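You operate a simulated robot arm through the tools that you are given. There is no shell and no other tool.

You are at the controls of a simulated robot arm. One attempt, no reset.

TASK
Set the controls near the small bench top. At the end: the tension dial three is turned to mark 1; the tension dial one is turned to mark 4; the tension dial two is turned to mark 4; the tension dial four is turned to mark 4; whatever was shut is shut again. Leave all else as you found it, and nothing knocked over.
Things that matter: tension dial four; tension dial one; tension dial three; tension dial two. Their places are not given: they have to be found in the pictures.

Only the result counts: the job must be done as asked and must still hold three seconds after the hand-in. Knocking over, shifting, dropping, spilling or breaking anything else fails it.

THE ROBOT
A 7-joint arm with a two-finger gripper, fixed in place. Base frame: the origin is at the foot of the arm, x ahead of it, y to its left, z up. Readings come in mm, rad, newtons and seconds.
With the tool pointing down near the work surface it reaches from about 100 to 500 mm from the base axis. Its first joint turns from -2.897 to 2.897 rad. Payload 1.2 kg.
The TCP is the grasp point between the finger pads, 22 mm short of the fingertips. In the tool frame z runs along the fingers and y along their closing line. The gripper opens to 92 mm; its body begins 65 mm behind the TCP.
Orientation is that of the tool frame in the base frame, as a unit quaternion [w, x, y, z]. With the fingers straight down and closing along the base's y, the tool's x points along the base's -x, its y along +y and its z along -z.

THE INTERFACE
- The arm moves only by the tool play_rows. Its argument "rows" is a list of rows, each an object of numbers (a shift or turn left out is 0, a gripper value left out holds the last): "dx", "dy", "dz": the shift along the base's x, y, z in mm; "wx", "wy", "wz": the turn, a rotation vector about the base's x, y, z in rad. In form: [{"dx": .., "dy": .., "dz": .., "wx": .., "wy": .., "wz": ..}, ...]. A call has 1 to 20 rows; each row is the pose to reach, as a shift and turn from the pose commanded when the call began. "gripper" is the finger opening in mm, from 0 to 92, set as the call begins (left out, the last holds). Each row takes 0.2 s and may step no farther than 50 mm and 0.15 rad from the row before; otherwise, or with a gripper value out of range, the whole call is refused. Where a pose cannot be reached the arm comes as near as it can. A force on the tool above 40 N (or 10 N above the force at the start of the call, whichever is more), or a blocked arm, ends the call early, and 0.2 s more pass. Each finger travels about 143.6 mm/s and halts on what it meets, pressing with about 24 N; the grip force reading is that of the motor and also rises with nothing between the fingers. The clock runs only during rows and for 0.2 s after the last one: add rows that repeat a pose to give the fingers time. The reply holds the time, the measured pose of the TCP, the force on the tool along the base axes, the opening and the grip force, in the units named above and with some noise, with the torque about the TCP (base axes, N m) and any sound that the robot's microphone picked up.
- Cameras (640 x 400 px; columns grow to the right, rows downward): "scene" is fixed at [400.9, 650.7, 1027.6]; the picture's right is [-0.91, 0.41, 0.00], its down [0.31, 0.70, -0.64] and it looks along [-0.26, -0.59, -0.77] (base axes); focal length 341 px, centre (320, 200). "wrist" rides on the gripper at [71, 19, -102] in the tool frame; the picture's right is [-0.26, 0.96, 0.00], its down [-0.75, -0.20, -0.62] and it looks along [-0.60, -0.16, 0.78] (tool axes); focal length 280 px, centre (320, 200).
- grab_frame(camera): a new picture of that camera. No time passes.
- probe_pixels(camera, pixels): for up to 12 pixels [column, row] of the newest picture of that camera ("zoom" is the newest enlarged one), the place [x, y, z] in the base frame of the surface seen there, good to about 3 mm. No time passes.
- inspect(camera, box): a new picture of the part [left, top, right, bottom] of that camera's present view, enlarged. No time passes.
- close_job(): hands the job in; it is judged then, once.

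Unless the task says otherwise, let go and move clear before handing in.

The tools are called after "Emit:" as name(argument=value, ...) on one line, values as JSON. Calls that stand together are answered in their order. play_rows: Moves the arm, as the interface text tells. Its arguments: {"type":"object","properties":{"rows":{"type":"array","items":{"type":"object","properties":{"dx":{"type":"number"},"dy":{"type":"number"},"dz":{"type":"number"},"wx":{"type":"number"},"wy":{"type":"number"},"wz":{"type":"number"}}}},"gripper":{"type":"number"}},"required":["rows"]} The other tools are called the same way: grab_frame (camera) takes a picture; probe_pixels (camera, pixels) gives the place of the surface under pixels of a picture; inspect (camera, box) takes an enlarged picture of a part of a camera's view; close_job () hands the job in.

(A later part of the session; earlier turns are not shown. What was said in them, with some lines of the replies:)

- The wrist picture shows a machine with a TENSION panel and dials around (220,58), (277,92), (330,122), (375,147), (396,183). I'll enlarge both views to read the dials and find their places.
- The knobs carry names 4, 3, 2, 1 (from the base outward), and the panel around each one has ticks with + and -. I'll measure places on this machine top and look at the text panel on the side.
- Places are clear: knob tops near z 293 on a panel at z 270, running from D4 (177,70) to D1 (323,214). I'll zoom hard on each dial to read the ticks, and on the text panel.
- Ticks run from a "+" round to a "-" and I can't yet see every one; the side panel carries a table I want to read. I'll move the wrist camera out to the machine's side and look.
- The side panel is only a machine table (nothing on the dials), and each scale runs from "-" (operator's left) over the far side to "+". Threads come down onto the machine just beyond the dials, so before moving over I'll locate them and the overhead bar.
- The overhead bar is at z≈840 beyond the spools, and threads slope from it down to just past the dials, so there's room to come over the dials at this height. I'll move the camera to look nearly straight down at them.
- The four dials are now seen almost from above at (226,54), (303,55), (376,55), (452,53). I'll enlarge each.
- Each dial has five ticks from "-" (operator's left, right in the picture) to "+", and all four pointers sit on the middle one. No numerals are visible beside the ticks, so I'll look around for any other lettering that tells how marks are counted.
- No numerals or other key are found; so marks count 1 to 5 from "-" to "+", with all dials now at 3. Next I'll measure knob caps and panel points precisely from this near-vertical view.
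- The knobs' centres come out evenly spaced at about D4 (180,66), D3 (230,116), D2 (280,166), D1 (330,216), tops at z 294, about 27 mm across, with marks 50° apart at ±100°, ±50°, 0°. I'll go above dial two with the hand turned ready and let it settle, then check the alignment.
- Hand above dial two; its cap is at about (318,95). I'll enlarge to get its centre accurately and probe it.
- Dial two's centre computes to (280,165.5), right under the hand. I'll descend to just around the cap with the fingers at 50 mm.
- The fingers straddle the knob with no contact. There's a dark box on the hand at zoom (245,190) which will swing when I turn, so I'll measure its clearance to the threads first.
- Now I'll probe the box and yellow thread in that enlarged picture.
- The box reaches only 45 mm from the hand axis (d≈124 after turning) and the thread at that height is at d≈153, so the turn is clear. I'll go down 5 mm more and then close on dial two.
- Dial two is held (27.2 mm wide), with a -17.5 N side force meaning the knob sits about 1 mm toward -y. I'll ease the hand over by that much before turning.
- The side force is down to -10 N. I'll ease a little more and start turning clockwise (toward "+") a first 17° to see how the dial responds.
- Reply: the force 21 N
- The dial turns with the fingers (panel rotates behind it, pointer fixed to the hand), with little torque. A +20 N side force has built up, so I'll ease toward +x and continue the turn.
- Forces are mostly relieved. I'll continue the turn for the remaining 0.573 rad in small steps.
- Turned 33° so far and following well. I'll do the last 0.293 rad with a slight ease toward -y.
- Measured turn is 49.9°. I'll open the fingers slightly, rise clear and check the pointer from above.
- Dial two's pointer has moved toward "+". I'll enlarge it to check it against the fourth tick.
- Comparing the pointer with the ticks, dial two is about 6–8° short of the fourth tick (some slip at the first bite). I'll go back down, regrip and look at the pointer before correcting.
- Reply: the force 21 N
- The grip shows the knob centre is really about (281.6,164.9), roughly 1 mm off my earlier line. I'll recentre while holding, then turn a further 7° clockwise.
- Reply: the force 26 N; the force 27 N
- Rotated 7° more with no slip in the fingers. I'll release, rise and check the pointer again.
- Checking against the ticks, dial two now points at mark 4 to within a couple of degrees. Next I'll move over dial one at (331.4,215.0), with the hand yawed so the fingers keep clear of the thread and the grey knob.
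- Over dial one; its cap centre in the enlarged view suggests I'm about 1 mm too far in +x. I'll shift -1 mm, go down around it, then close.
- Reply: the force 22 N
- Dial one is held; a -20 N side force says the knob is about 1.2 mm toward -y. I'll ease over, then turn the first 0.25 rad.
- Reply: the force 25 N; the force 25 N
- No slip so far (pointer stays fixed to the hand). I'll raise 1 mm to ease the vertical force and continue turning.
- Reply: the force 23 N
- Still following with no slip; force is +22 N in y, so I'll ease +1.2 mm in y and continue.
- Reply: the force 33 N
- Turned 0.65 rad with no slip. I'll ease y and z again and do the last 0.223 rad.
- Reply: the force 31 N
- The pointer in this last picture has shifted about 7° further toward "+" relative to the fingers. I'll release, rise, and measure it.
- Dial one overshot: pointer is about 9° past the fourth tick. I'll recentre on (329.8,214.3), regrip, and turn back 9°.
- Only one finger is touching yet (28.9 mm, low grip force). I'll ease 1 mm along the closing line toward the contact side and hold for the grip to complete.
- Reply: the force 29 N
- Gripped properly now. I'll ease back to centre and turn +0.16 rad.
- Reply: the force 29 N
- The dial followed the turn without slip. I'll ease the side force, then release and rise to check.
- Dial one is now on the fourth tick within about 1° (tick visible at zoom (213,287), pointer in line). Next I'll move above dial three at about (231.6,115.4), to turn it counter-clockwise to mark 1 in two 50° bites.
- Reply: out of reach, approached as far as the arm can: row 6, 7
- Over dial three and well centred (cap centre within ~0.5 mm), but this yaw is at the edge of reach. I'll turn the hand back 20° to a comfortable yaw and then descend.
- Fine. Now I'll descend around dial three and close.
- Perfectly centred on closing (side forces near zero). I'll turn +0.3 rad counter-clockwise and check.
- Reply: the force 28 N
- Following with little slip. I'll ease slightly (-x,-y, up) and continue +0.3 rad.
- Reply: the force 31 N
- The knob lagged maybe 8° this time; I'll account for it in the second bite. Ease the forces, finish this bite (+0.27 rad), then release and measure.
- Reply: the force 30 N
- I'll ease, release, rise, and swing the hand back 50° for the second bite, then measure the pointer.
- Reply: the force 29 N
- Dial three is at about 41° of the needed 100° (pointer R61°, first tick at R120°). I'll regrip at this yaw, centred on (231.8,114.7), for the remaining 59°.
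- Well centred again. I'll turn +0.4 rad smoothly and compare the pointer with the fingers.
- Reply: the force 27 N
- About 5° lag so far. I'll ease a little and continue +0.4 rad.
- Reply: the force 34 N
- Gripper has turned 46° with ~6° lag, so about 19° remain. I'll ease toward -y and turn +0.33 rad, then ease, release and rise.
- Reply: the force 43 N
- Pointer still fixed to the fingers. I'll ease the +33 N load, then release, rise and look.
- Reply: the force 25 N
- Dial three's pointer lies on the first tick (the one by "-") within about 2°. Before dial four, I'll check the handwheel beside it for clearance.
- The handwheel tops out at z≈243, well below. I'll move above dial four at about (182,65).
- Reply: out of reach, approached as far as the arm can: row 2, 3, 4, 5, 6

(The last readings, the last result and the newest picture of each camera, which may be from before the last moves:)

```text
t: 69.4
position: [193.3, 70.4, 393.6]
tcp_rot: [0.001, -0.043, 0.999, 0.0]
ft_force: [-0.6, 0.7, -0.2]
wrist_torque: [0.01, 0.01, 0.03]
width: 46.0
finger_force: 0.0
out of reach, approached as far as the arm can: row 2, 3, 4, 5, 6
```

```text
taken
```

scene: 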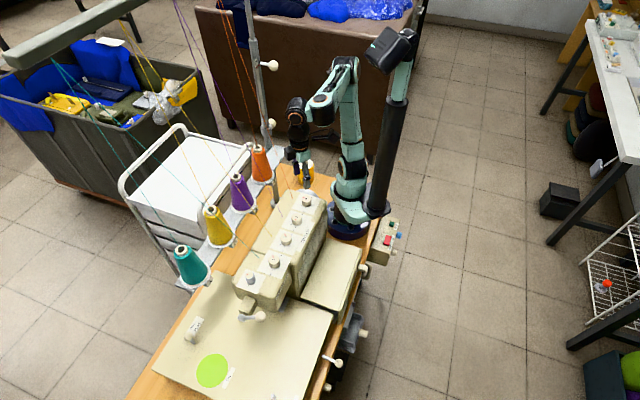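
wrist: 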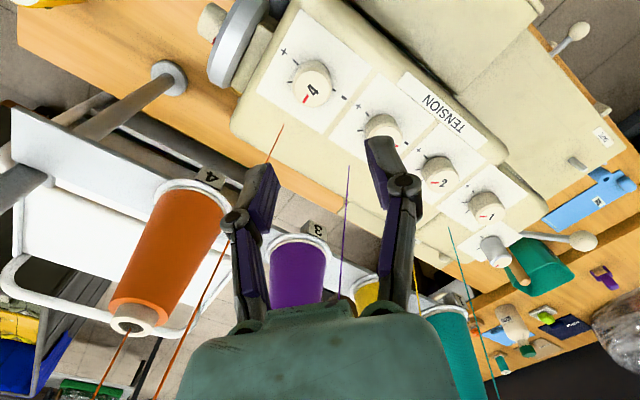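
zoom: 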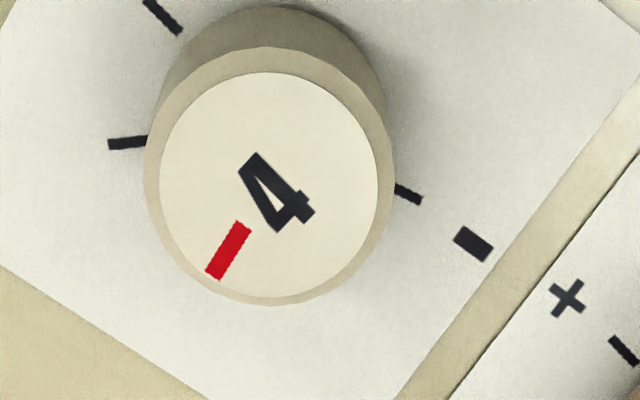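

At this height dial four is just out of reach; the arm stopped at (193,70,394). I'll lower 50 mm to see whether it becomes reachable nearer the dial.

Emit:
play_rows(rows=[{"dz": -25}, {"dz": -50}, {"dz": -50}, {"dz": -50}], gripper=46)

Emit:
inspect(camera="wrist", box=[240, 60, 400, 160])

```text
t: 70.4
position: [193.0, 69.6, 344.7]
tcp_rot: [0.001, -0.044, 0.999, 0.0]
ft_force: [-0.8, 0.4, -0.4]
wrist_torque: [0.01, 0.02, -0.01]
width: 45.9
finger_force: 0.1
```

```text
4.00 times, centred on (320, 110) of wrist
```

zoom: 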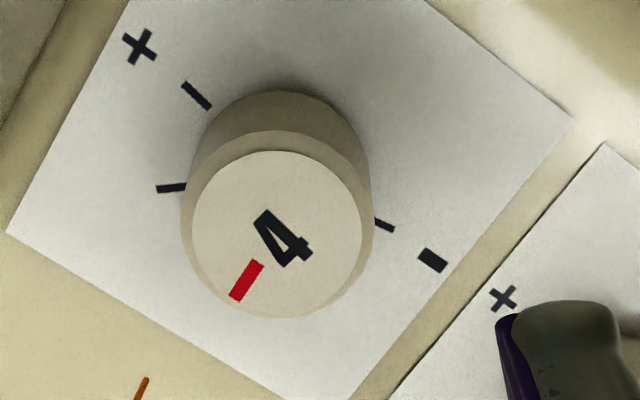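

Now it's within reach here at (193,70,345). I'll shift toward dial four at this lower height.

Emit:
play_rows(rows=[{"dx": -5, "dy": -2.4}, {"dx": -11, "dy": -4.8}, {"dx": -11, "dy": -4.8}, {"dx": -11, "dy": -4.8}], gripper=46)

Emit:
grab_frame(camera="wrist")

Emit:
inspect(camera="wrist", box=[240, 80, 400, 180])

```text
t: 71.4
position: [182.6, 66.5, 345.6]
tcp_rot: [-0.001, -0.044, 0.999, 0.001]
ft_force: [-1.1, 0.2, -0.3]
wrist_torque: [0.01, 0.02, 0.01]
width: 46.3
finger_force: 0.0
```

```text
taken
```

wrist: 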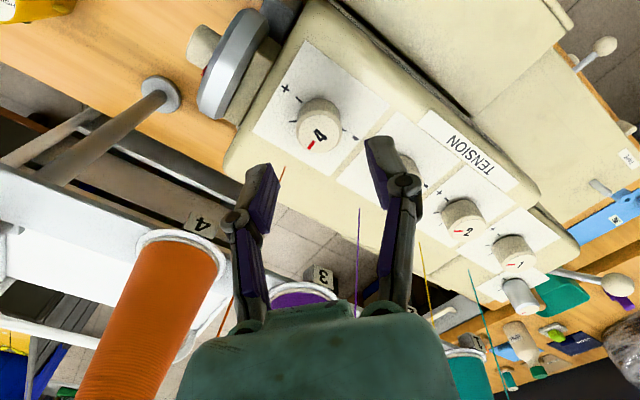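

```text
4.00 times, centred on (320, 130) of wrist
```

zoom: 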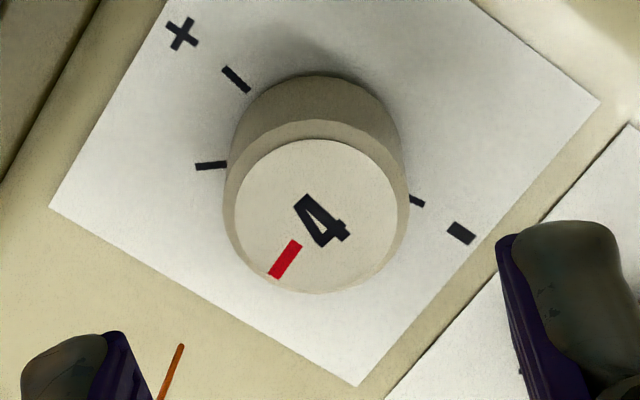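

Reached above dial four and centred within ~0.6 mm; the orange thread is about 20 mm clear of the left finger. I'll descend and close.

Emit:
play_rows(rows=[{"dz": -20}, {"dz": -35}, {"dz": -46}, {"dz": -46}, {"dz": -46}], gripper=46)

Emit:
play_rows(rows=[{"dz": 0}, {"dz": 0}, {"dz": 0}, {"dz": 0}], gripper=15)

Emit:
inspect(camera="wrist", box=[220, 100, 420, 220])

```text
t: 72.6
position: [181.3, 66.0, 298.4]
tcp_rot: [0.0, -0.043, 0.999, 0.0]
ft_force: [0.9, -0.1, 0.2]
wrist_torque: [0.0, -0.03, 0.02]
width: 46.1
finger_force: 0.0
```

```text
t: 73.6
position: [181.7, 66.3, 299.3]
tcp_rot: [0.0, -0.042, 0.999, 0.0]
ft_force: [3.1, -20.3, 16.7]
wrist_torque: [-0.44, 0.0, 0.0]
width: 27.7
finger_force: 27.5
```

```text
3.20 times, centred on (320, 160) of wrist
```

zoom: 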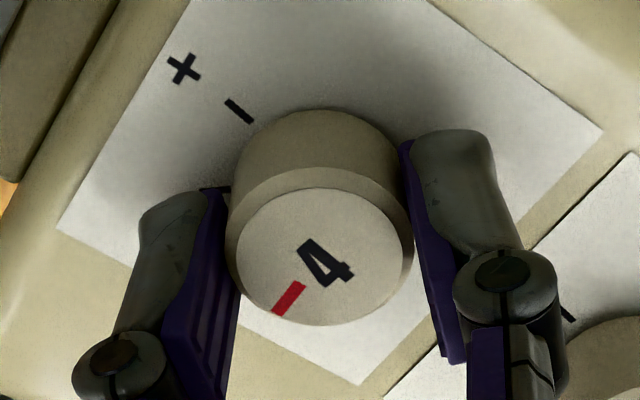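

Held, with -20 N meaning the knob is ~1.3 mm toward -y. I'll ease over, then turn -0.3 rad.

Emit:
play_rows(rows=[{"dy": -0.7, "dz": 0.4}, {"dy": -1.4, "dz": 0.4}, {"dy": -1.4, "dz": 0.4}], gripper=15)

Emit:
play_rows(rows=[{"wz": -0.05}, {"wz": -0.1}, {"wz": -0.15}, {"wz": -0.2}, {"wz": -0.25}, {"wz": -0.3}, {"wz": -0.3}], gripper=15)

Emit:
inspect(camera="wrist", box=[220, 100, 420, 220])

```text
t: 74.5
position: [182.6, 65.5, 297.6]
tcp_rot: [0.0, -0.048, 0.999, 0.002]
ft_force: [1.6, 6.6, -6.8]
wrist_torque: [0.12, 0.28, -0.03]
width: 27.5
finger_force: 27.7
stopped in row 3: the force on the tool passed its limit at 42 N (the readings are from after the stop); the commanded pose is now the measured one
```

```text
t: 76.1
position: [181.7, 65.2, 297.7]
tcp_rot: [0.0, 0.102, 0.995, 0.002]
ft_force: [-14.6, 1.0, 18.8]
wrist_torque: [0.1, 0.49, 0.03]
width: 27.7
finger_force: 28.3
```

```text
3.20 times, centred on (320, 160) of wrist
```

zoom: 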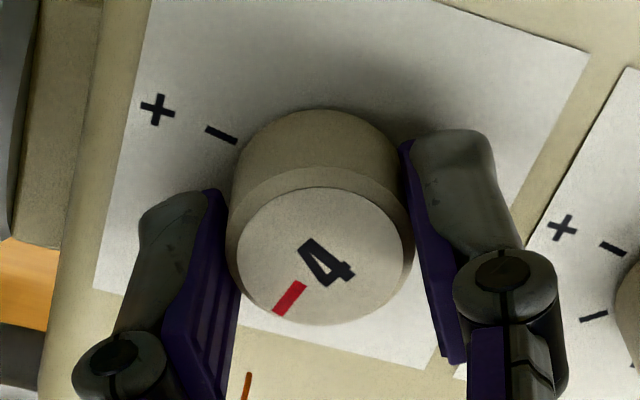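

A brief force spike stopped the easing, but the turn went fine: 16.5° with no slip. I'll ease -x slightly and continue -0.3 rad.

Emit:
play_rows(rows=[{"dx": -0.4}, {"dx": -0.7, "wz": -0.05}, {"dx": -0.7, "wz": -0.1}, {"dx": -0.7, "wz": -0.15}, {"dx": -0.7, "wz": -0.2}, {"dx": -0.7, "wz": -0.25}, {"dx": -0.7, "wz": -0.3}, {"dx": -0.7, "wz": -0.3}], gripper=15)

Emit:
inspect(camera="wrist", box=[220, 100, 420, 220])

```text
t: 77.9
position: [181.8, 65.8, 298.9]
tcp_rot: [0.0, 0.25, 0.968, 0.001]
ft_force: [5.6, 7.4, -27.9]
wrist_torque: [0.04, -0.11, 0.02]
width: 27.2
finger_force: 27.9
```

```text
3.20 times, centred on (320, 160) of wrist
```

zoom: 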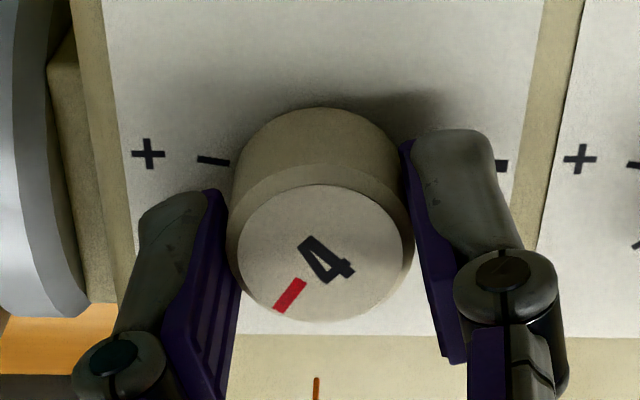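

Still no slip at 34° turned. I'll ease z and finish the last 0.283 rad.

Emit:
play_rows(rows=[{"dx": 0.2, "dy": 0.3, "dz": -0.8}, {"dx": 0.2, "dy": 0.3, "dz": -1, "wz": -0.05}, {"dx": 0.2, "dy": 0.3, "dz": -1, "wz": -0.1}, {"dx": 0.2, "dy": 0.3, "dz": -1, "wz": -0.15}, {"dx": 0.2, "dy": 0.3, "dz": -1, "wz": -0.2}, {"dx": 0.2, "dy": 0.3, "dz": -1, "wz": -0.25}, {"dx": 0.2, "dy": 0.3, "dz": -1, "wz": -0.283}, {"dx": 0.2, "dy": 0.3, "dz": -1, "wz": -0.283}], gripper=15)

Emit:
inspect(camera="wrist", box=[220, 100, 420, 220])

```text
t: 79.7
position: [181.6, 64.5, 298.2]
tcp_rot: [0.002, 0.383, 0.924, 0.003]
ft_force: [7.5, 15.1, 10.1]
wrist_torque: [0.36, -0.12, 0.0]
width: 28.1
finger_force: 27.6
```

```text
3.20 times, centred on (320, 160) of wrist
```

zoom: 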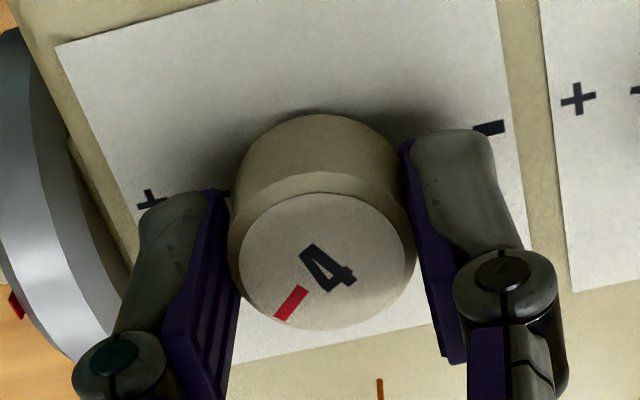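

Dial four has followed through 50°. I'll ease, release and rise to 345 mm to check the pointer.

Emit:
play_rows(rows=[{"dx": 0.2, "dy": 0.4}, {"dx": 0.4, "dy": 0.8}, {"dx": 0.4, "dy": 0.8}], gripper=15)

Emit:
play_rows(rows=[{"dz": 0}, {"dz": 0}, {"dz": 15}, {"dz": 35}, {"dz": 47}, {"dz": 47}, {"dz": 47}], gripper=46)

Emit:
inspect(camera="wrist", box=[260, 92, 380, 167])

Emit:
grab_frame(camera="wrist")

```text
t: 80.5
position: [181.3, 66.5, 298.5]
tcp_rot: [0.001, 0.384, 0.923, 0.002]
ft_force: [-1.8, 12.5, 22.5]
wrist_torque: [0.32, 0.04, -0.03]
width: 27.7
finger_force: 28.1
```

```text
t: 82.1
position: [181.0, 64.9, 345.3]
tcp_rot: [0.001, 0.383, 0.924, 0.002]
ft_force: [-0.5, 0.0, 0.5]
wrist_torque: [-0.03, 0.03, 0.0]
width: 45.8
finger_force: 0.0
```

```text
5.33 times, centred on (320, 130) of wrist
```

zoom: 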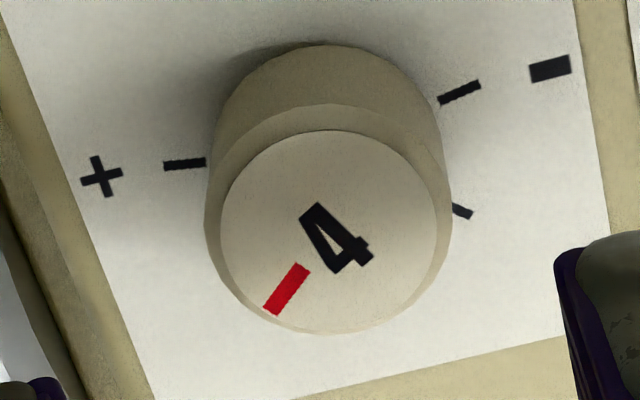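

```text
taken
```

wrist: 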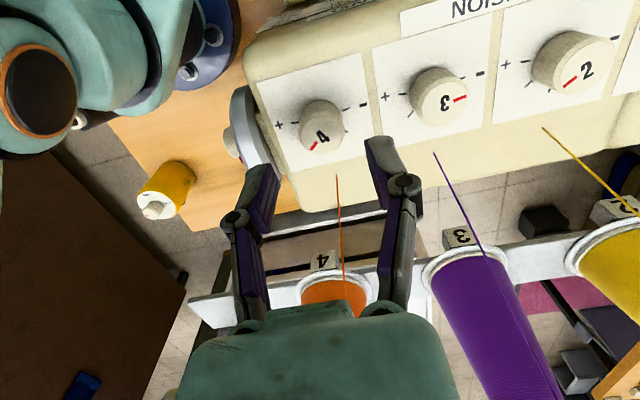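

Dial four's pointer measures within about 1–2° of the fourth tick. I'll move out and up to the overview spot to re-verify all four dials together.

Emit:
play_rows(rows=[{"dx": 15, "dy": 15, "dz": 5, "wz": 0.05}, {"dx": 35, "dy": 33, "dz": 15, "wz": 0.1}, {"dx": 55, "dy": 48, "dz": 48, "wz": 0.15}, {"dx": 70, "dy": 52, "dz": 85, "wz": 0.2}, {"dx": 72, "dy": 52, "dz": 128, "wz": 0.265}, {"dx": 72, "dy": 52, "dz": 128, "wz": 0.265}, {"dx": 72, "dy": 52, "dz": 128, "wz": 0.265}], gripper=46)

Emit:
grab_frame(camera="wrist")

Emit:
inspect(camera="wrist", box=[190, 10, 270, 90])

Emit:
inspect(camera="wrist", box=[265, 10, 345, 90])

Emit:
inspect(camera="wrist", box=[338, 10, 418, 90])

Emit:
inspect(camera="wrist", box=[412, 10, 492, 90])

Emit:
grab_frame(camera="scene")

```text
t: 83.7
position: [253.2, 118.0, 474.1]
tcp_rot: [0.0, 0.258, 0.966, 0.002]
ft_force: [0.1, -0.3, 0.3]
wrist_torque: [-0.05, 0.02, 0.01]
width: 46.0
finger_force: 0.0
```

```text
taken
```

wrist: 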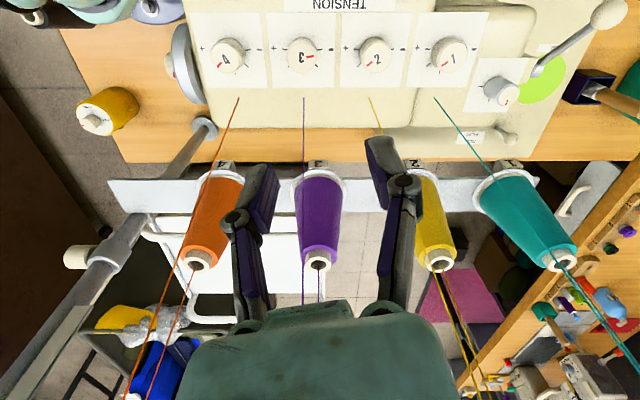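

```text
5.00 times, centred on (230, 50) of wrist
```

zoom: 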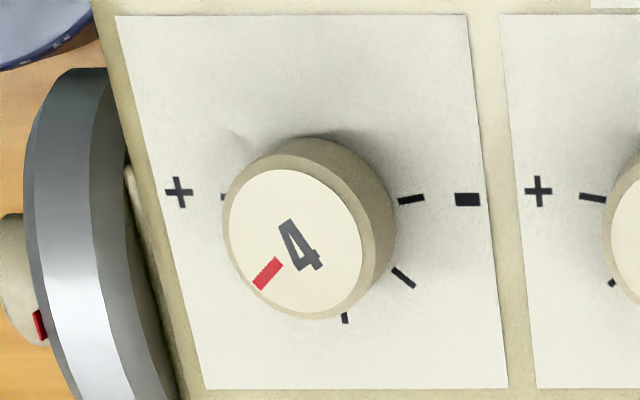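

```text
5.00 times, centred on (305, 50) of wrist
```

zoom: 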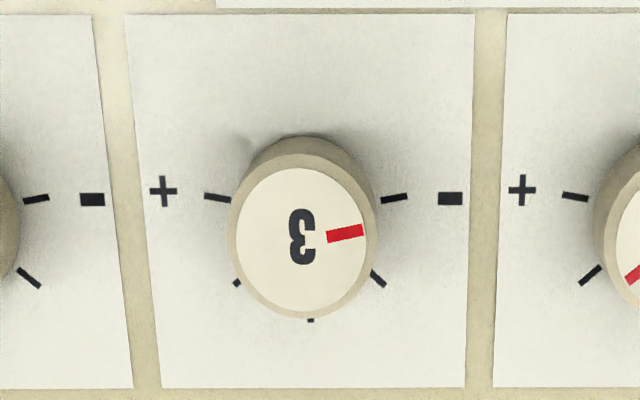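

```text
5.00 times, centred on (378, 50) of wrist
```

zoom: 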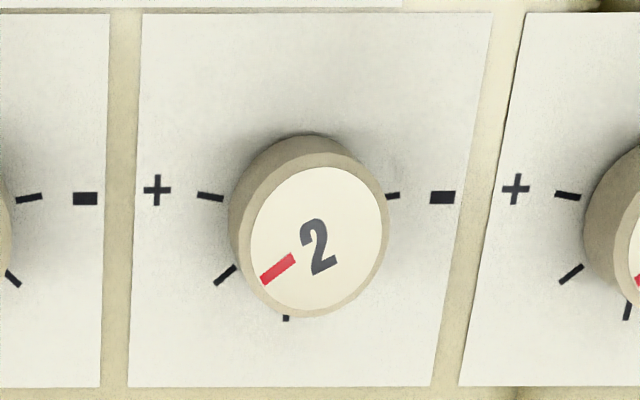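

```text
5.00 times, centred on (452, 50) of wrist
```

zoom: 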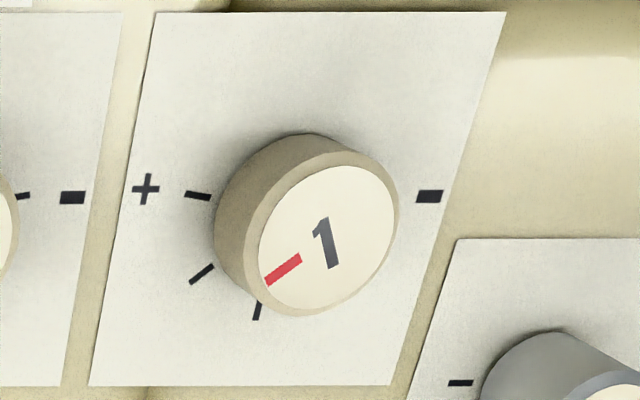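

```text
taken
```

scene: 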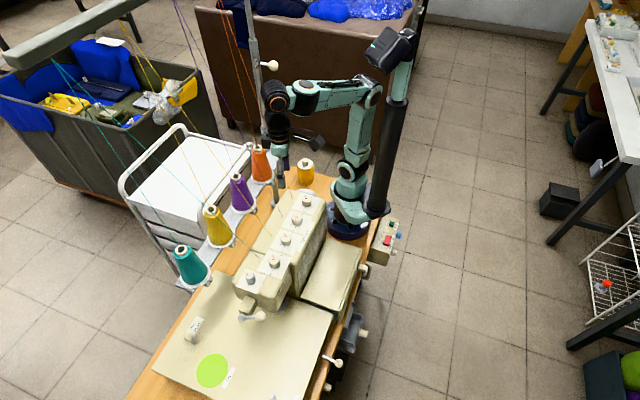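

In the overview: dial three points at the "-" tick (≈99.5° of 100°), dials one and four at ≈52° and 48° of 50°; dial two may be ~3–4° past. I'll take a closer look at dial two with its fourth tick in view.

Emit:
play_rows(rows=[{"dx": 10, "dy": 17, "dz": -20}, {"dx": 20, "dy": 34, "dz": -45}, {"dx": 28, "dy": 47, "dz": -65}, {"dx": 28, "dy": 47, "dz": -65}, {"dx": 28, "dy": 47, "dz": -65}], gripper=46)

Emit:
inspect(camera="wrist", box=[270, 60, 370, 122])

Emit:
grab_frame(camera="wrist")

```text
t: 84.9
position: [284.0, 166.4, 408.2]
tcp_rot: [0.0, 0.258, 0.966, 0.001]
ft_force: [0.7, -0.1, -0.2]
wrist_torque: [0.01, 0.01, -0.02]
width: 46.1
finger_force: 0.2
```

```text
6.40 times, centred on (320, 91) of wrist
```

zoom: 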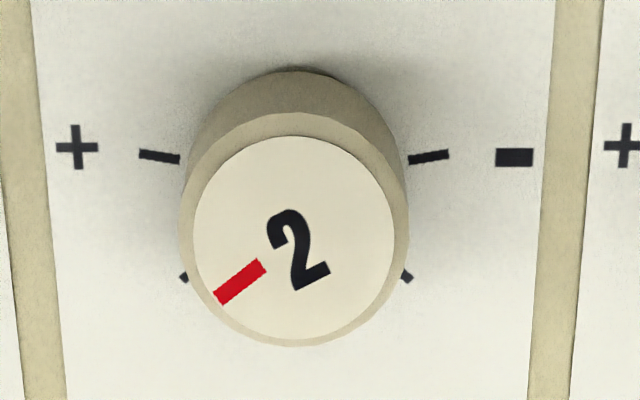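

```text
taken
```

wrist: 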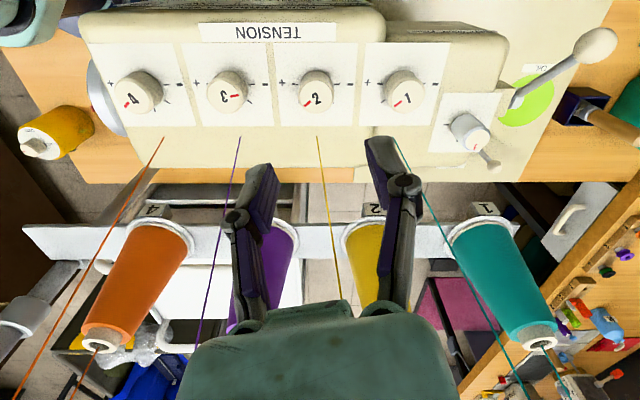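

Dial two is on the fourth tick to within about 3°, and everything else in view looks untouched. I'll retreat up to the start area, reopen the hand there, and take a last look.

Emit:
play_rows(rows=[{"dz": 30, "wz": 0.1}, {"dx": -15, "dz": 60, "wz": 0.2}, {"dx": -35, "dy": 2, "dz": 85, "wz": 0.3}, {"dx": -55, "dy": 3, "dz": 100, "wz": 0.4}, {"dx": -70, "dy": 4, "dz": 106, "wz": 0.52}, {"dx": -70, "dy": 4, "dz": 106, "wz": 0.52}], gripper=46)

Emit:
play_rows(rows=[{"dz": 0}, {"dz": 0}], gripper=92)

Emit:
grab_frame(camera="scene")

Emit:
inspect(camera="scene", box=[220, 170, 350, 330])

Emit:
inspect(camera="wrist", box=[180, 10, 440, 220])

```text
t: 86.1
position: [252.0, 130.1, 504.1]
tcp_rot: [0.014, 0.141, 0.989, -0.038]
ft_force: [0.5, -0.2, -0.5]
wrist_torque: [-0.01, -0.01, -0.02]
width: 45.7
finger_force: 0.1
stopped in row 5: the arm was blocked; the commanded pose is now the measured one
```

```text
t: 86.7
position: [252.4, 130.7, 504.0]
tcp_rot: [0.015, 0.139, 0.99, -0.038]
ft_force: [0.2, 0.0, 0.1]
wrist_torque: [-0.01, -0.01, 0.0]
width: 91.9
finger_force: 0.1
```

```text
taken
```

scene: 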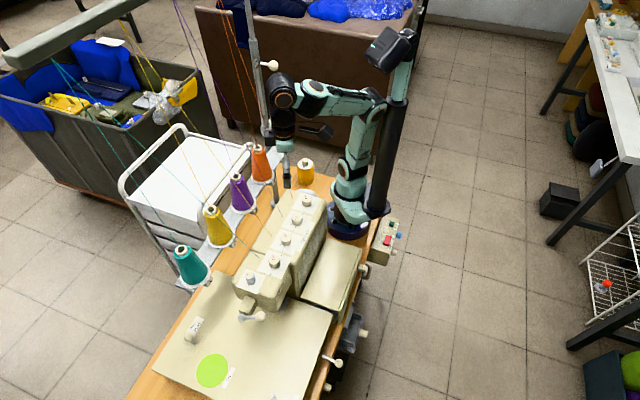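

```text
2.50 times, centred on (285, 250) of scene
```

zoom: 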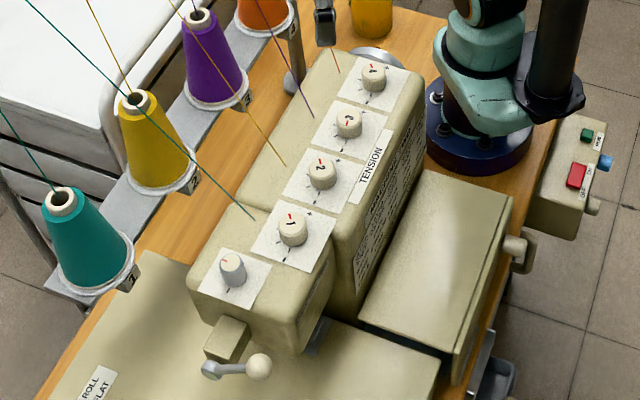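

```text
1.90 times, centred on (310, 115) of wrist
```

zoom: 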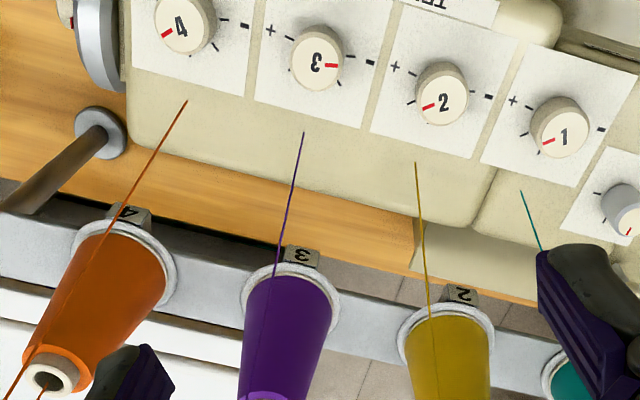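

All four dials read as wanted and nothing is displaced, but the retreat ended with "arm blocked" at (252,130,504); the elbow looks close to the black post at scene (385,130). I'll look there before backing off.

Emit:
inspect(camera="scene", box=[250, 20, 430, 220])

Emit:
grab_frame(camera="wrist")

```text
2.00 times, centred on (340, 120) of scene
```

zoom: 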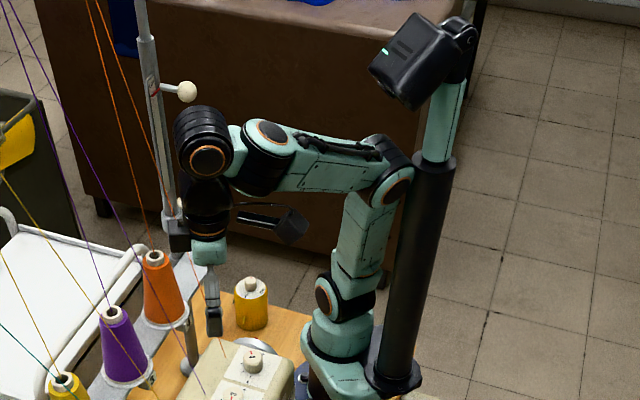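

```text
taken
```

wrist: 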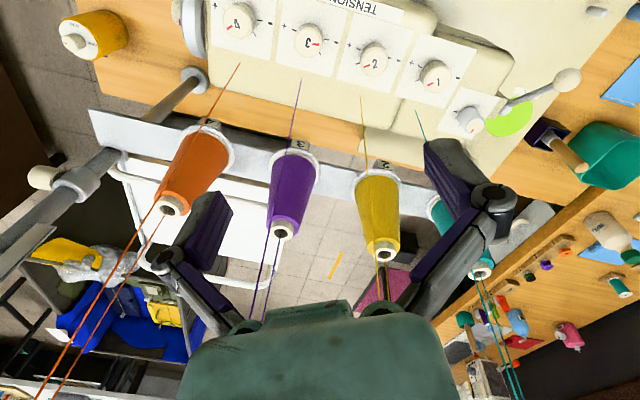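

The elbow has come up against the robot's own mast; nothing in the workplace was touched. I'll back off from it by going a little forward and down to a free pose.

Emit:
play_rows(rows=[{"dx": 8, "dy": 3, "dz": -12}, {"dx": 18, "dy": 8, "dz": -25}, {"dx": 25, "dy": 12, "dz": -40}, {"dx": 25, "dy": 12, "dz": -40}, {"dx": 25, "dy": 12, "dz": -40}], gripper=92)

Emit:
grab_frame(camera="scene")

Emit:
inspect(camera="scene", box=[250, 180, 346, 260])

Emit:
inspect(camera="wrist", box=[190, 0, 490, 120])

```text
t: 87.9
position: [274.5, 146.2, 465.2]
tcp_rot: [0.012, 0.134, 0.99, -0.037]
ft_force: [0.2, 0.5, 0.0]
wrist_torque: [-0.05, -0.01, 0.0]
width: 92.3
finger_force: 0.1
```

```text
taken
```

scene: 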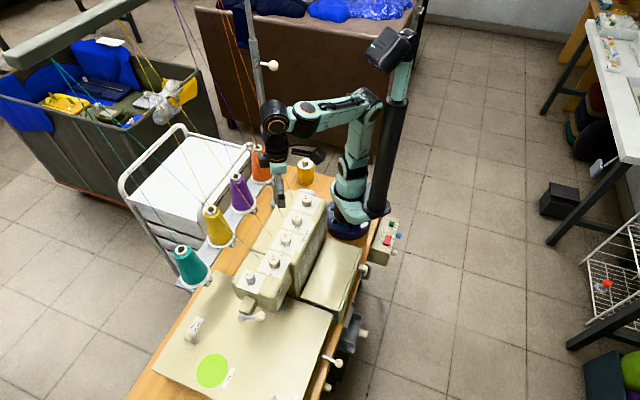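

```text
5.00 times, centred on (298, 220) of scene
```

zoom: 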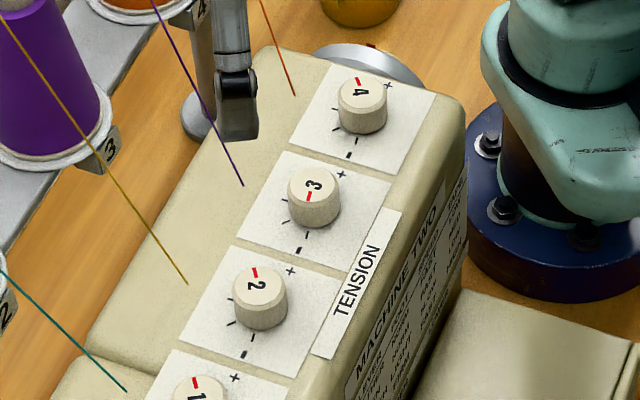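

```text
2.13 times, centred on (340, 60) of wrist
```

zoom: 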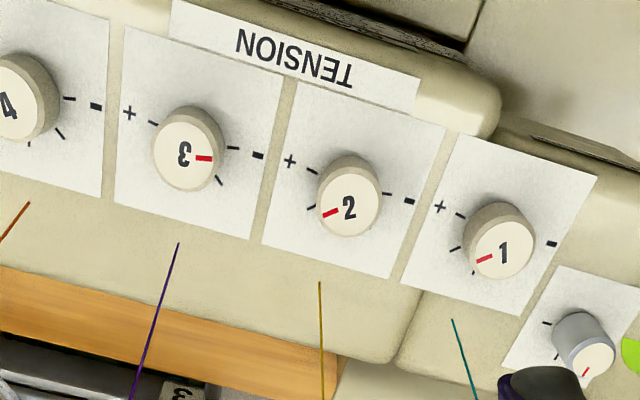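

The last pictures show dials one, two and four pointing at the fourth tick and dial three at the first tick by "-". The hand is free and clear with near-zero forces, and nothing around has moved. I'm handing the job in.

Emit:
close_job()

```text
The job is handed in.
```

I turned all four tension dials as asked and handed the job in; I have no verdict on it yet. Angles below were read from the pictures, good to about 2°.

| Dial | Target | Measured position |
|---|---|---|
| One | mark 4 | within about 2° of the tick |
| Two | mark 4 | about 3° past the tick, toward "+" |
| Three | mark 1 | within about 2° of the tick |
| Four | mark 4 | within about 2° of the tick |

- **How I read the marks:** the ticks carry no numbers, so I counted them 1 to 5 from "-" to "+". All four dials started on the middle tick. If the job counts marks from 0 instead, all four settings are one mark low.
- **Everything else:** nothing needed opening, so there was nothing to shut again. In the last pictures the threads, spools and other knobs look as they did at the start.
- **One stop on the way out:** while retreating, the arm was blocked by what looks like its own mast at the elbow. I backed off to a free pose with the gripper open before handing in.
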